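You operate a simulated robot arm through the tools that you are given. There is no shell and no other tool. Be economical: measure what you need, move in short steps, check, and stop when the job is done.

Carry out the task below with a simulated robot arm. There is one attempt and no reset: what you move stays moved.

TASK
Press the orange key three times.
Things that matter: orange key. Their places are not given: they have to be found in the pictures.

The check looks at the end state, three seconds after you hand in, the way a careful person would. Anything else that was tipped, shoved, dropped, spilled or broken makes it a failure.

THE ROBOT
A 7-joint arm with a two-finger parallel gripper, fixed in place. Base frame: the origin is at the foot of the arm, x ahead of it, y to its left, z up. Readings come in mm, degrees, newtons and seconds.
Its first joint turns from -166.0 to 166.0 degrees. Payload 4.4 kg.
Tool frame: the origin (TCP) lies between the finger pads and is the grasp point; the fingertips stand 23 mm ahead of it; z points along the fingers, y is the line along which they close. The gripper opens to 94 mm. The fingers are 38 mm wide and 10 mm thick; the gripper's body (54 by 96 mm) begins 39 mm behind the TCP.
Orientation is told as [roll, pitch, yaw] about the base's x, y, z axes, in that order, counted from this pose: with the fingers straight down and closing along the base's y, the tool's x points along the base's -x, its y along +y and its z along -z.

THE INTERFACE
- The arm moves only by the tool nudge_tool. Its arguments are lists of equal length, an entry for each row: "grip": the closure in counts, from 0 (fully open) to 255 (shut); "translation": the shift along the tool's x, y, z in units of 20 mm (1.0 is 20 mm), a list of three; "delta_rot": the turn, a rotation vector about the tool's x, y, z in units of 6 degrees (1.0 is 6 degrees), a list of three. In form: {"grip": [grip, ...], "translation": [[x, y, z], ...], "delta_rot": [[wx, wy, wz], ...]}. A call has 1 to 20 rows; each row shifts and turns the commanded pose from where the row before left it, along the tool's axes as they then stand. A call with a number of a shift or a turn outside -1 to 1 is refused whole. Each row takes 0.2 s and may step no farther than 50 mm and 8.6 degrees from the row before; otherwise, or with a gripper value out of range, the whole call is refused. A pose out of reach is approached as far as the arm can. The call stops where the force on the tool passes 40 N (or 10 N more than at its start, if that is more) or the arm is blocked; 0.2 s more then pass. Each finger travels about 72 mm/s and halts on what it meets, pressing with about 36 N; the grip force reading is that of the motor and also rises with nothing between the fingers. The clock runs only during rows and for 0.2 s after the last one: add rows that do not move to give the fingers time. The reply holds the time, the measured pose of the TCP, the force on the tool along the base axes, the opening and the grip force, in the units named above and with some noise.
- Cameras (640 x 400 px; columns grow to the right, rows downward): "scene" is fixed at [221.5, -651, 1523.7]; the picture's right is [0.77, -0.64, 0.00], its down [-0.35, -0.42, -0.84] and it looks along [0.54, 0.65, -0.54] (base axes); focal length 337 px, centre (320, 200). "wrist" rides on the gripper at [-39, 0, -44] in the tool frame; the picture's right is [0.00, -1.00, 0.00], its down [0.97, 0.00, -0.24] and it looks along [0.24, 0.00, 0.97] (tool axes); focal length 218 px, centre (320, 200).
- snapshot(camera): a new picture of that camera. The clock stands still meanwhile.
- point_at(camera, pixels): for up to 12 pixels [column, row] of the newest picture of that camera ("zoom" is the newest enlarged one), the place [x, y, z] in the base frame of the surface seen there, good to about 3 mm. The clock stands still meanwhile.
- close_up(camera, box): a new picture of the part [left, top, right, bottom] of that camera's present view, enlarged. The clock stands still meanwhile.
- finish_job(): hands the job in; it is judged then, once.

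Work in short steps. Measure before you move; look again where a grasp or a placing could have gone wrong, and mend it. You have 60 turns and 30 pictures in all, those below and enlarged ones among them. Open the gripper and draw the arm clear of the work before you hand the job in, unless the task says otherwise; then end with one line.

The tools are called after "Emit:" as name(argument=value, ...) on one line, values as JSON. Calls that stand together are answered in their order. nudge_tool: Moves the arm, as the interface text tells. Its arguments: {"type":"object","properties":{"grip":{"type":"array","items":{"type":"number"}},"translation":{"type":"array","items":{"type":"array","items":{"type":"number"}}},"delta_rot":{"type":"array","items":{"type":"array","items":{"type":"number"}}}},"required":["grip","translation","delta_rot"]} The other tools are called the same way: snapshot (camera) takes a picture; point_at (camera, pixels) gives the place of the surface under pixels of a picture; close_up (camera, box) takes an enlarged picture of a part of a camera's view; finish_job () hands the job in.

At the start:

```text
time: 0.0
eef_pos: [749.0, -249.0, 1218.0]
orientation: [0.1, -0.1, 0.0]
contact_force: [-0.3, 0.0, -0.5]
grip_width: 94.0
grip_force: 0.1
```

scene: 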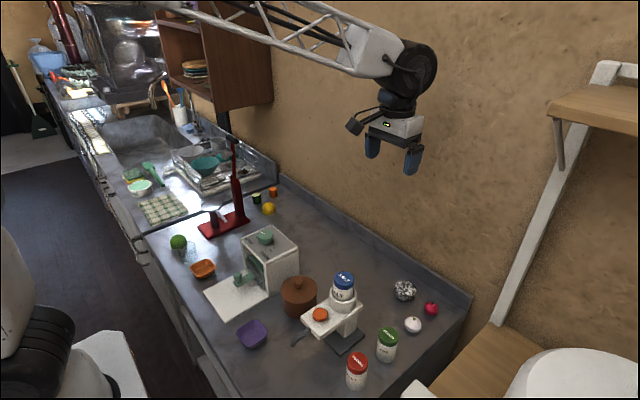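
wrist: 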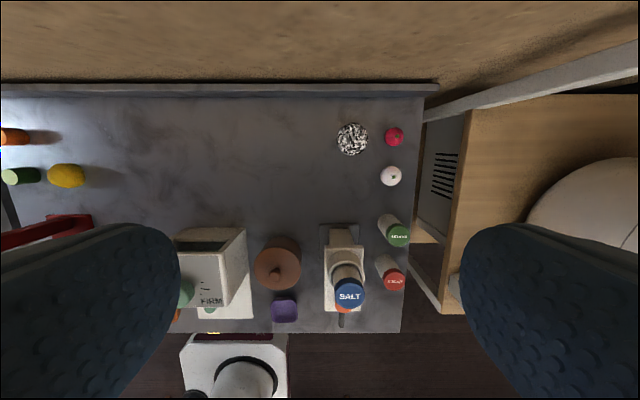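

The orange key may be the orange disc at scene (320,314) on the white device; I'll look closer there.

Emit:
close_up(camera="scene", box=[270, 250, 400, 370])

Emit:
close_up(camera="scene", box=[180, 170, 310, 300])

```text
3.33 times, centred on (335, 310) of scene
```

zoom: 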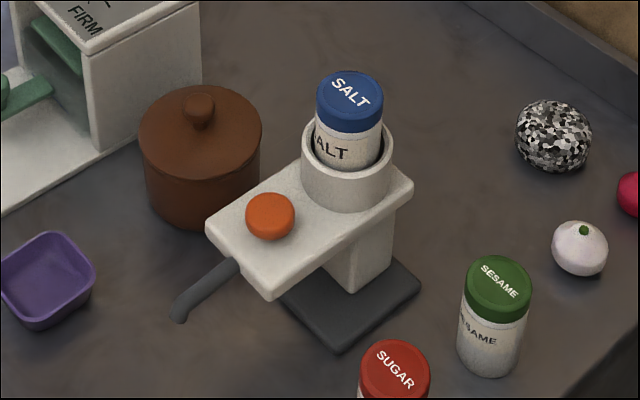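

```text
3.08 times, centred on (245, 235) of scene
```

zoom: 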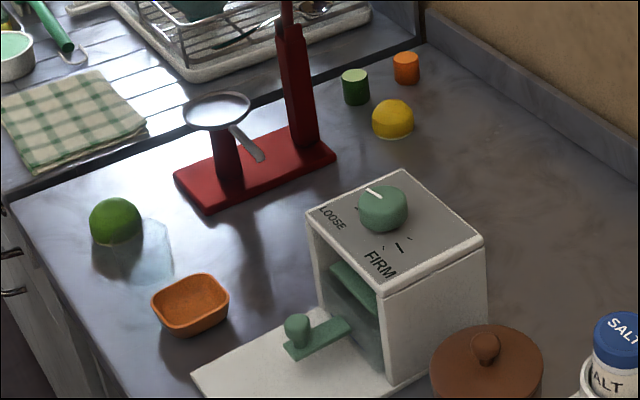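

The orange key is the dome on the white dispenser head, with the salt jar next to it. I'll measure the key, the jar and the head.

Emit:
point_at(camera="scene", pixels=[[320, 312], [320, 315], [315, 314], [325, 314], [342, 278], [336, 283], [313, 318], [324, 328], [344, 300], [299, 284], [357, 358]])

Emit:
close_up(camera="wrist", box=[300, 210, 400, 330])

```text
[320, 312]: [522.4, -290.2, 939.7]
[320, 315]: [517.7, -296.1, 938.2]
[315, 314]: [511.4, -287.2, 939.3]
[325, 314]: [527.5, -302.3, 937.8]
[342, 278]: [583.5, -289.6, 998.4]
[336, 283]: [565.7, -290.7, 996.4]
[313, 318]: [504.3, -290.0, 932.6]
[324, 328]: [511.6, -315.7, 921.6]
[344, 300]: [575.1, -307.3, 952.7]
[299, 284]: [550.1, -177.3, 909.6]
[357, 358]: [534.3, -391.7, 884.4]
```

```text
3.33 times, centred on (350, 270) of wrist
```

zoom: 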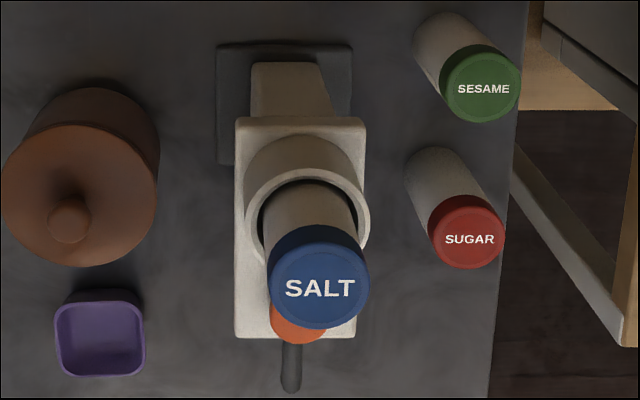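

The heights look low compared with the stated 939 mm surface, so I'll measure the bench itself and the device more finely.

Emit:
close_up(camera="scene", box=[270, 250, 400, 370])

Emit:
point_at(camera="zoom", pixels=[[270, 208], [270, 222], [270, 198], [250, 212], [292, 212], [230, 232], [270, 275], [350, 85], [330, 120], [480, 200], [120, 320], [340, 330]])

```text
3.33 times, centred on (335, 310) of scene
```

zoom: 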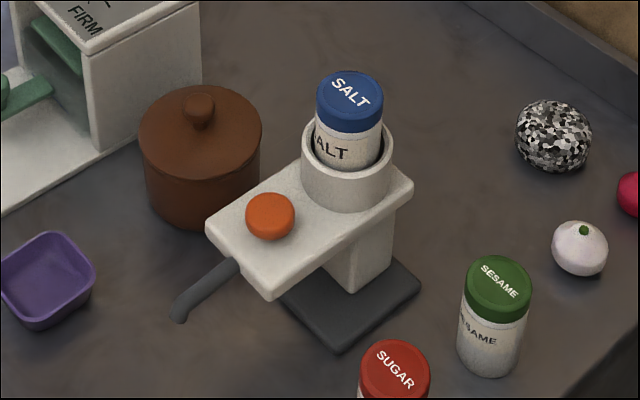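

```text
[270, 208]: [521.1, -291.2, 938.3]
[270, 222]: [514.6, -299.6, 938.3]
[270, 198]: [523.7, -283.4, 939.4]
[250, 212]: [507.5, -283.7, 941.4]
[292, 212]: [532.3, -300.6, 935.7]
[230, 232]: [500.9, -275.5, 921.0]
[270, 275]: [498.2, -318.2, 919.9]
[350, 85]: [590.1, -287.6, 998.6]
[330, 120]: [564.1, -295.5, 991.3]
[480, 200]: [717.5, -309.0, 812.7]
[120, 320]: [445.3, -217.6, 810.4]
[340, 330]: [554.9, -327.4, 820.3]
```

The bench is at z≈812, the key is at about (520,-292) with its top at ≈940, and the salt jar (top 998, front edge x≈563) stands close behind. I'll look at the gripper's shape to judge clearance to the jar.

Emit:
close_up(camera="scene", box=[320, 30, 460, 190])

Emit:
point_at(camera="scene", pixels=[[355, 125], [372, 145], [413, 160], [400, 125], [385, 95], [405, 70], [370, 50]])

```text
2.50 times, centred on (390, 110) of scene
```

zoom: 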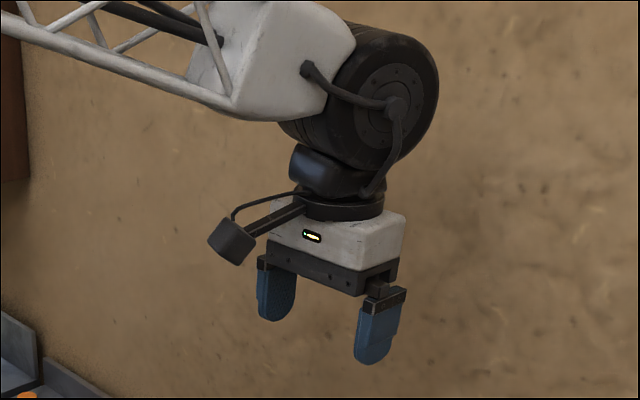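

```text
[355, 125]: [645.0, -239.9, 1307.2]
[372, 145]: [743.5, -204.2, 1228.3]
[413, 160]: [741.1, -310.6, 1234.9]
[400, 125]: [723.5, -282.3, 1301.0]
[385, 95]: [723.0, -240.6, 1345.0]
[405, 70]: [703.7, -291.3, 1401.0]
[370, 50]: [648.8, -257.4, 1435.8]
```

The gripper has nothing on its +x side, so a straight-down press with shut fingers at x≈515 clears the jar. First I'll shut the gripper and move across at height.

Emit:
nudge_tool(grip=[255, 255, 255, 255, 255, 255, 255, 255, 255, 255, 255, 255, 255, 255], translation=[[0.9, -0.18, 0], [0.9, -0.18, 0], [0.9, -0.18, 0], [0.9, -0.18, 0], [0.9, -0.18, 0], [0.9, -0.18, 0], [0.9, -0.18, 0], [0.9, -0.18, 0], [0.9, -0.18, 0], [0.9, -0.18, 0], [0.9, -0.18, 0], [0.9, -0.17, 0], [0.9, 0, 0], [0, 0, 0]], delta_rot=[[0, 0, 0], [0, 0, 0], [0, 0, 0], [0, 0, 0], [0, 0, 0], [0, 0, 0], [0, 0, 0], [0, 0, 0], [0, 0, 0], [0, 0, 0], [0, 0, 0], [0, 0, 0], [0, 0, 0], [0, 0, 0]])

```text
time: 3.0
eef_pos: [515.3, -291.7, 1218.4]
orientation: [0.1, 0.0, 0.0]
contact_force: [-1.3, 0.6, -0.2]
grip_width: 0.1
grip_force: 36.3
```

The TCP is over the key at (515,-292). I'll take a wrist picture to check the alignment and measure the key from above.

Emit:
snapshot(camera="wrist")

```text
22 pictures are left
```

wrist: 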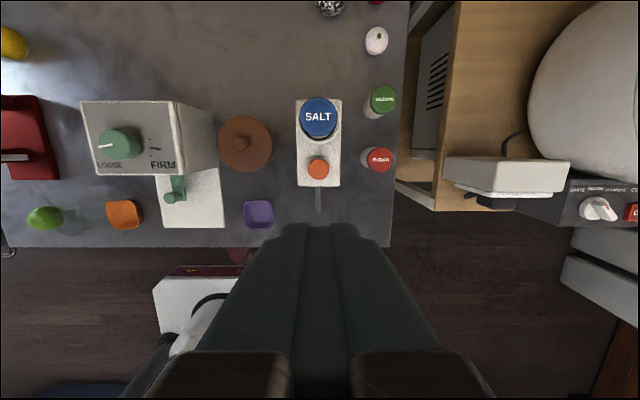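

The key shows at wrist (318,169) and the jar at (318,117); I'll measure both.

Emit:
point_at(camera="wrist", pixels=[[318, 169], [318, 161], [318, 177], [310, 169], [326, 169], [318, 117], [318, 134], [302, 117], [318, 145], [318, 152]])

```text
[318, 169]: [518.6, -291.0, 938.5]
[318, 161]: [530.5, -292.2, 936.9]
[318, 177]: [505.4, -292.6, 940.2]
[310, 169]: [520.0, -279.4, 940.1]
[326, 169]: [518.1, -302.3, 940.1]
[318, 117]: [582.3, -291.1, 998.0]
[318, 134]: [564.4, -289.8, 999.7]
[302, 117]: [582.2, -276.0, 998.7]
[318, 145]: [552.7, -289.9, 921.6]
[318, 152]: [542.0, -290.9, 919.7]
```

The key centre is (518.5,-291.5) with its top at 940, and the jar edge is at x≈563. I'll descend to TCP z≈983, which puts the tips at 960.

Emit:
nudge_tool(grip=[255, 255, 255, 255, 255, 255, 255, 255, 255, 255, 255, 255, 255, 255], translation=[[0, 0, 0.9], [0, 0, 0.9], [0, 0, 0.9], [0, 0, 0.9], [0, 0, 0.9], [0, 0, 0.9], [0, 0, 0.9], [0, 0, 0.9], [0, 0, 0.9], [0, 0, 0.9], [0, 0, 0.9], [0, 0, 0.9], [0, 0, 0.9], [0, 0, 0]], delta_rot=[[0, 0, 0], [0, 0, 0], [0, 0, 0], [0, 0, 0], [0, 0, 0], [0, 0, 0], [0, 0, 0], [0, 0, 0], [0, 0, 0], [0, 0, 0], [0, 0, 0], [0, 0, 0], [0, 0, 0], [0, 0, 0]])

Emit:
close_up(camera="scene", box=[250, 220, 410, 360])

```text
time: 6.0
eef_pos: [515.5, -290.6, 983.7]
orientation: [-0.1, 0.0, 0.0]
contact_force: [-0.2, -0.3, 0.5]
grip_width: 0.1
grip_force: 36.1
```

```text
2.86 times, centred on (330, 290) of scene
```

zoom: 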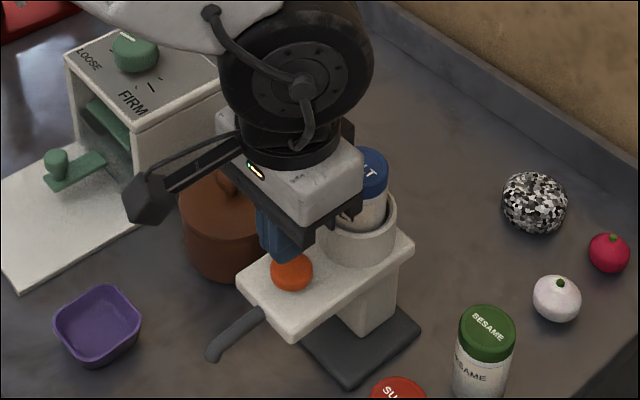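

Clear of the jar, with the tips just above the key. I'll lower 16 mm, then 2 mm per row, watching force to find the key's travel.

Emit:
nudge_tool(grip=[255, 255, 255, 255, 255, 255, 255], translation=[[0, 0, 0.4], [0, 0, 0.4], [0, 0, 0.1], [0, 0, 0.1], [0, 0, 0.1], [0, 0, 0.1], [0, 0, 0]], delta_rot=[[0, 0, 0], [0, 0, 0], [0, 0, 0], [0, 0, 0], [0, 0, 0], [0, 0, 0], [0, 0, 0]])

```text
time: 7.6
eef_pos: [515.5, -290.6, 958.6]
orientation: [0.0, 0.0, 0.0]
contact_force: [-1.0, 0.1, 1.1]
grip_width: 0.0
grip_force: 35.8
```

The tips are at ≈936 with little force yet; I'll continue down in 1.5 mm rows.

Emit:
nudge_tool(grip=[255, 255, 255], translation=[[0, 0, 0.08], [0, 0, 0.08], [0, 0, 0]], delta_rot=[[0, 0, 0], [0, 0, 0], [0, 0, 0]])

Emit:
close_up(camera="scene", box=[280, 260, 380, 350])

```text
time: 8.4
eef_pos: [515.2, -291.1, 955.4]
orientation: [-0.1, 0.0, 0.0]
contact_force: [0.7, -0.6, 3.3]
grip_width: 0.0
grip_force: 36.2
```

```text
4.44 times, centred on (330, 305) of scene
```

zoom: 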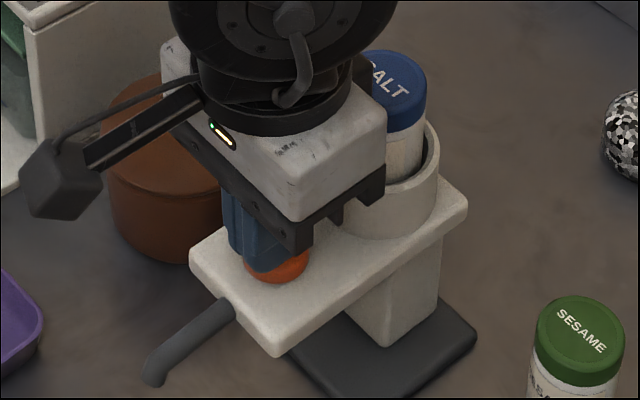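

Contact: 3.3 N and the key is giving way. I'll go further until the force shows the end of travel.

Emit:
nudge_tool(grip=[255, 255, 255], translation=[[0, 0, 0.08], [0, 0, 0.08], [0, 0, 0]], delta_rot=[[0, 0, 0], [0, 0, 0], [0, 0, 0]])

```text
time: 9.2
eef_pos: [515.6, -290.9, 952.0]
orientation: [-0.1, 0.0, 0.0]
contact_force: [-3.1, -3.6, 14.3]
grip_width: 0.0
grip_force: 36.4
```

Force jumped to 14 N, suggesting the end of travel. One more millimetre to confirm, with a picture.

Emit:
nudge_tool(grip=[255, 255], translation=[[0, 0, 0.05], [0, 0, 0]], delta_rot=[[0, 0, 0], [0, 0, 0]])

Emit:
close_up(camera="scene", box=[280, 260, 380, 350])

```text
time: 9.8
eef_pos: [515.6, -291.7, 953.5]
orientation: [0.0, -0.1, 0.0]
contact_force: [1.2, -8.3, 20.7]
grip_width: 0.1
grip_force: 36.1
```

```text
4.44 times, centred on (330, 305) of scene
```

zoom: 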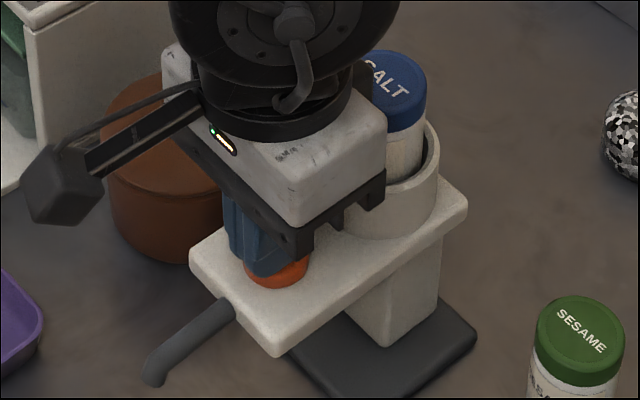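

The key is fully down at ≈20 N, and the arm no longer sinks. Releasing by 20 mm and checking that the key returns.

Emit:
nudge_tool(grip=[255, 255, 255, 255], translation=[[0, 0, -0.3], [0, 0, -0.4], [0, 0, -0.4], [0, 0, 0]], delta_rot=[[0, 0, 0], [0, 0, 0], [0, 0, 0], [0, 0, 0]])

Emit:
close_up(camera="scene", box=[280, 260, 380, 350])

```text
time: 10.8
eef_pos: [515.3, -290.1, 974.3]
orientation: [0.0, -0.1, 0.0]
contact_force: [-0.2, 0.1, -0.1]
grip_width: 0.0
grip_force: 36.1
```

```text
4.44 times, centred on (330, 305) of scene
```

zoom: 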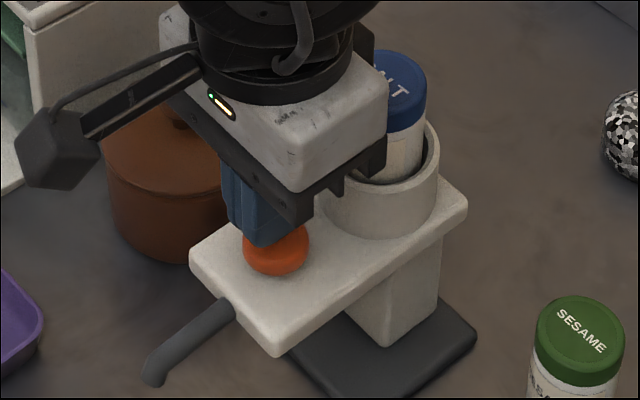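

The key has sprung back and the device is unmoved: one press done. Second press: the same 22 mm down, a brief hold, then up.

Emit:
nudge_tool(grip=[255, 255, 255, 255, 255, 255], translation=[[0, 0, 0.4], [0, 0, 0.3], [0, 0, 0.2], [0, 0, 0.15], [0, 0, 0.05], [0, 0, 0]], delta_rot=[[0, 0, 0], [0, 0, 0], [0, 0, 0], [0, 0, 0], [0, 0, 0], [0, 0, 0]])

```text
time: 12.2
eef_pos: [515.5, -293.0, 953.2]
orientation: [0.0, -0.2, 0.1]
contact_force: [-2.0, 1.8, 19.3]
grip_width: 0.1
grip_force: 36.1
```

The second press bottomed at 19 N, the same depth as the first. Releasing.

Emit:
nudge_tool(grip=[255, 255, 255, 255, 255], translation=[[0, 0, -0.3], [0, 0, -0.4], [0, 0, -0.4], [0, 0, 0], [0, 0, 0]], delta_rot=[[0, 0, 0], [0, 0, 0], [0, 0, 0], [0, 0, 0], [0, 0, 0]])

Emit:
close_up(camera="scene", box=[280, 260, 380, 350])

```text
time: 13.4
eef_pos: [514.8, -290.8, 974.0]
orientation: [0.0, -0.1, 0.1]
contact_force: [-0.7, 0.0, 0.5]
grip_width: 0.1
grip_force: 35.3
```

```text
4.44 times, centred on (330, 305) of scene
```

zoom: 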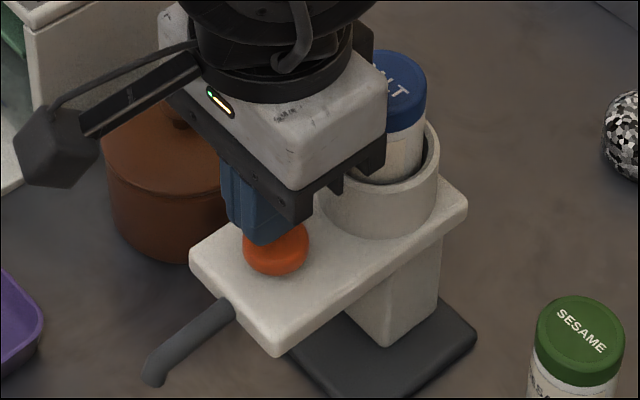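

The key is back up and the device is still in place. Third press, same motion.

Emit:
nudge_tool(grip=[255, 255, 255, 255, 255, 255], translation=[[0, 0, 0.4], [0, 0, 0.3], [0, 0, 0.2], [0, 0, 0.15], [0, 0, 0.05], [0, 0, 0]], delta_rot=[[0, 0, 0], [0, 0, 0], [0, 0, 0], [0, 0, 0], [0, 0, 0], [0, 0, 0]])

```text
time: 14.8
eef_pos: [516.3, -291.9, 952.9]
orientation: [0.0, -0.1, 0.0]
contact_force: [1.9, 5.0, 17.5]
grip_width: 0.1
grip_force: 36.3
```

The third press bottomed at 17.5 N. I'll release and rise straight up to ≈1190, still shut near the jar.

Emit:
nudge_tool(grip=[255, 255, 255, 255, 255, 255, 255, 255, 255, 255, 255, 255, 255, 255, 255], translation=[[0, 0, -0.3], [0, 0, -0.4], [0, 0, -0.8], [0, 0, -0.9], [0, 0, -0.9], [0, 0, -0.9], [0, 0, -0.9], [0, 0, -0.9], [0, 0, -0.9], [0, 0, -0.9], [0, 0, -0.9], [0, 0, -0.9], [0, 0, -0.9], [0, 0, -0.9], [0, 0, 0]], delta_rot=[[0, 0, 0], [0, 0, 0], [0, 0, 0], [0, 0, 0], [0, 0, 0], [0, 0, 0], [0, 0, 0], [0, 0, 0], [0, 0, 0], [0, 0, 0], [0, 0, 0], [0, 0, 0], [0, 0, 0], [0, 0, 0], [0, 0, 0]])

```text
time: 18.0
eef_pos: [515.2, -292.7, 1178.0]
orientation: [0.0, 0.1, 0.0]
contact_force: [1.0, 0.2, 0.4]
grip_width: 0.2
grip_force: 35.8
```

The arm is high and free of contact. I'll open the gripper and take a final picture.

Emit:
nudge_tool(grip=[0, 0, 0, 0, 0], translation=[[0, 0, -0.5], [0, 0, -0.5], [0, 0, 0], [0, 0, 0], [0, 0, 0]], delta_rot=[[0, 0, 0], [0, 0, 0], [0, 0, 0], [0, 0, 0], [0, 0, 0]])

Emit:
snapshot(camera="scene")

```text
time: 19.2
eef_pos: [515.5, -291.6, 1198.9]
orientation: [0.1, 0.2, 0.0]
contact_force: [0.2, 0.3, 0.2]
grip_width: 94.0
grip_force: 0.1
```

```text
16 pictures are left
```

scene: 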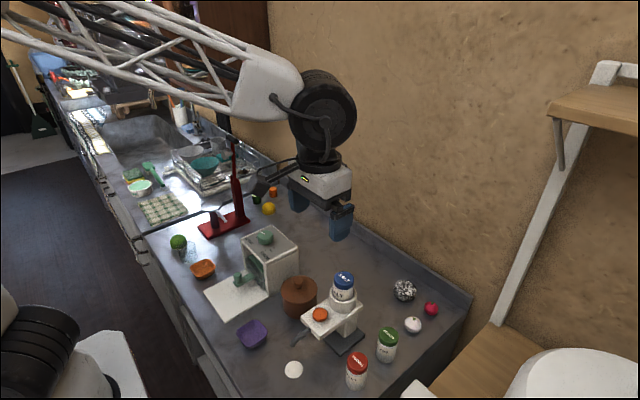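

A white patch has appeared at (293,369) by the spout, and everything else stands as before. I'll take a closer look at it.

Emit:
close_up(camera="scene", box=[250, 290, 380, 390])

Emit:
point_at(camera="scene", pixels=[[293, 369], [284, 369], [302, 369], [320, 312]])

```text
4.00 times, centred on (315, 340) of scene
```

zoom: 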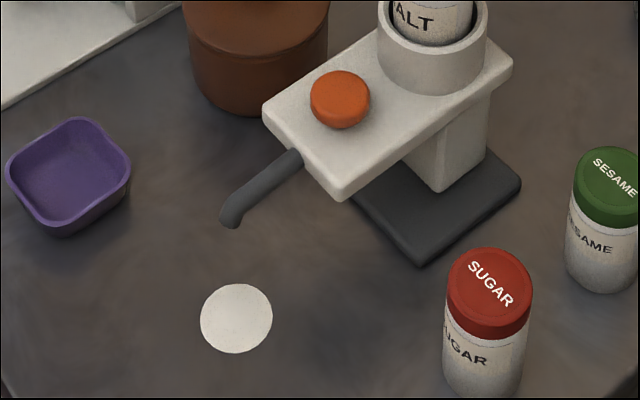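

```text
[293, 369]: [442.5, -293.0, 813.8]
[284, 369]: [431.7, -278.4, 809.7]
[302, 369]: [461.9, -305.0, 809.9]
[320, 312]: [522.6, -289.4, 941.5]
```

The white patch is salt from the dispenser, lying right under its spout at (442,-293) on the bench. It comes from the presses and can't be undone. The key is up again, nothing else moved and the arm is clear, so I'm handing in.

Emit:
finish_job()

```text
The job is handed in.
```

I pressed the orange key three times, fully down and released each time; the presses dispensed salt onto the bare bench under the spout (no bowl was there), and nothing else moved.
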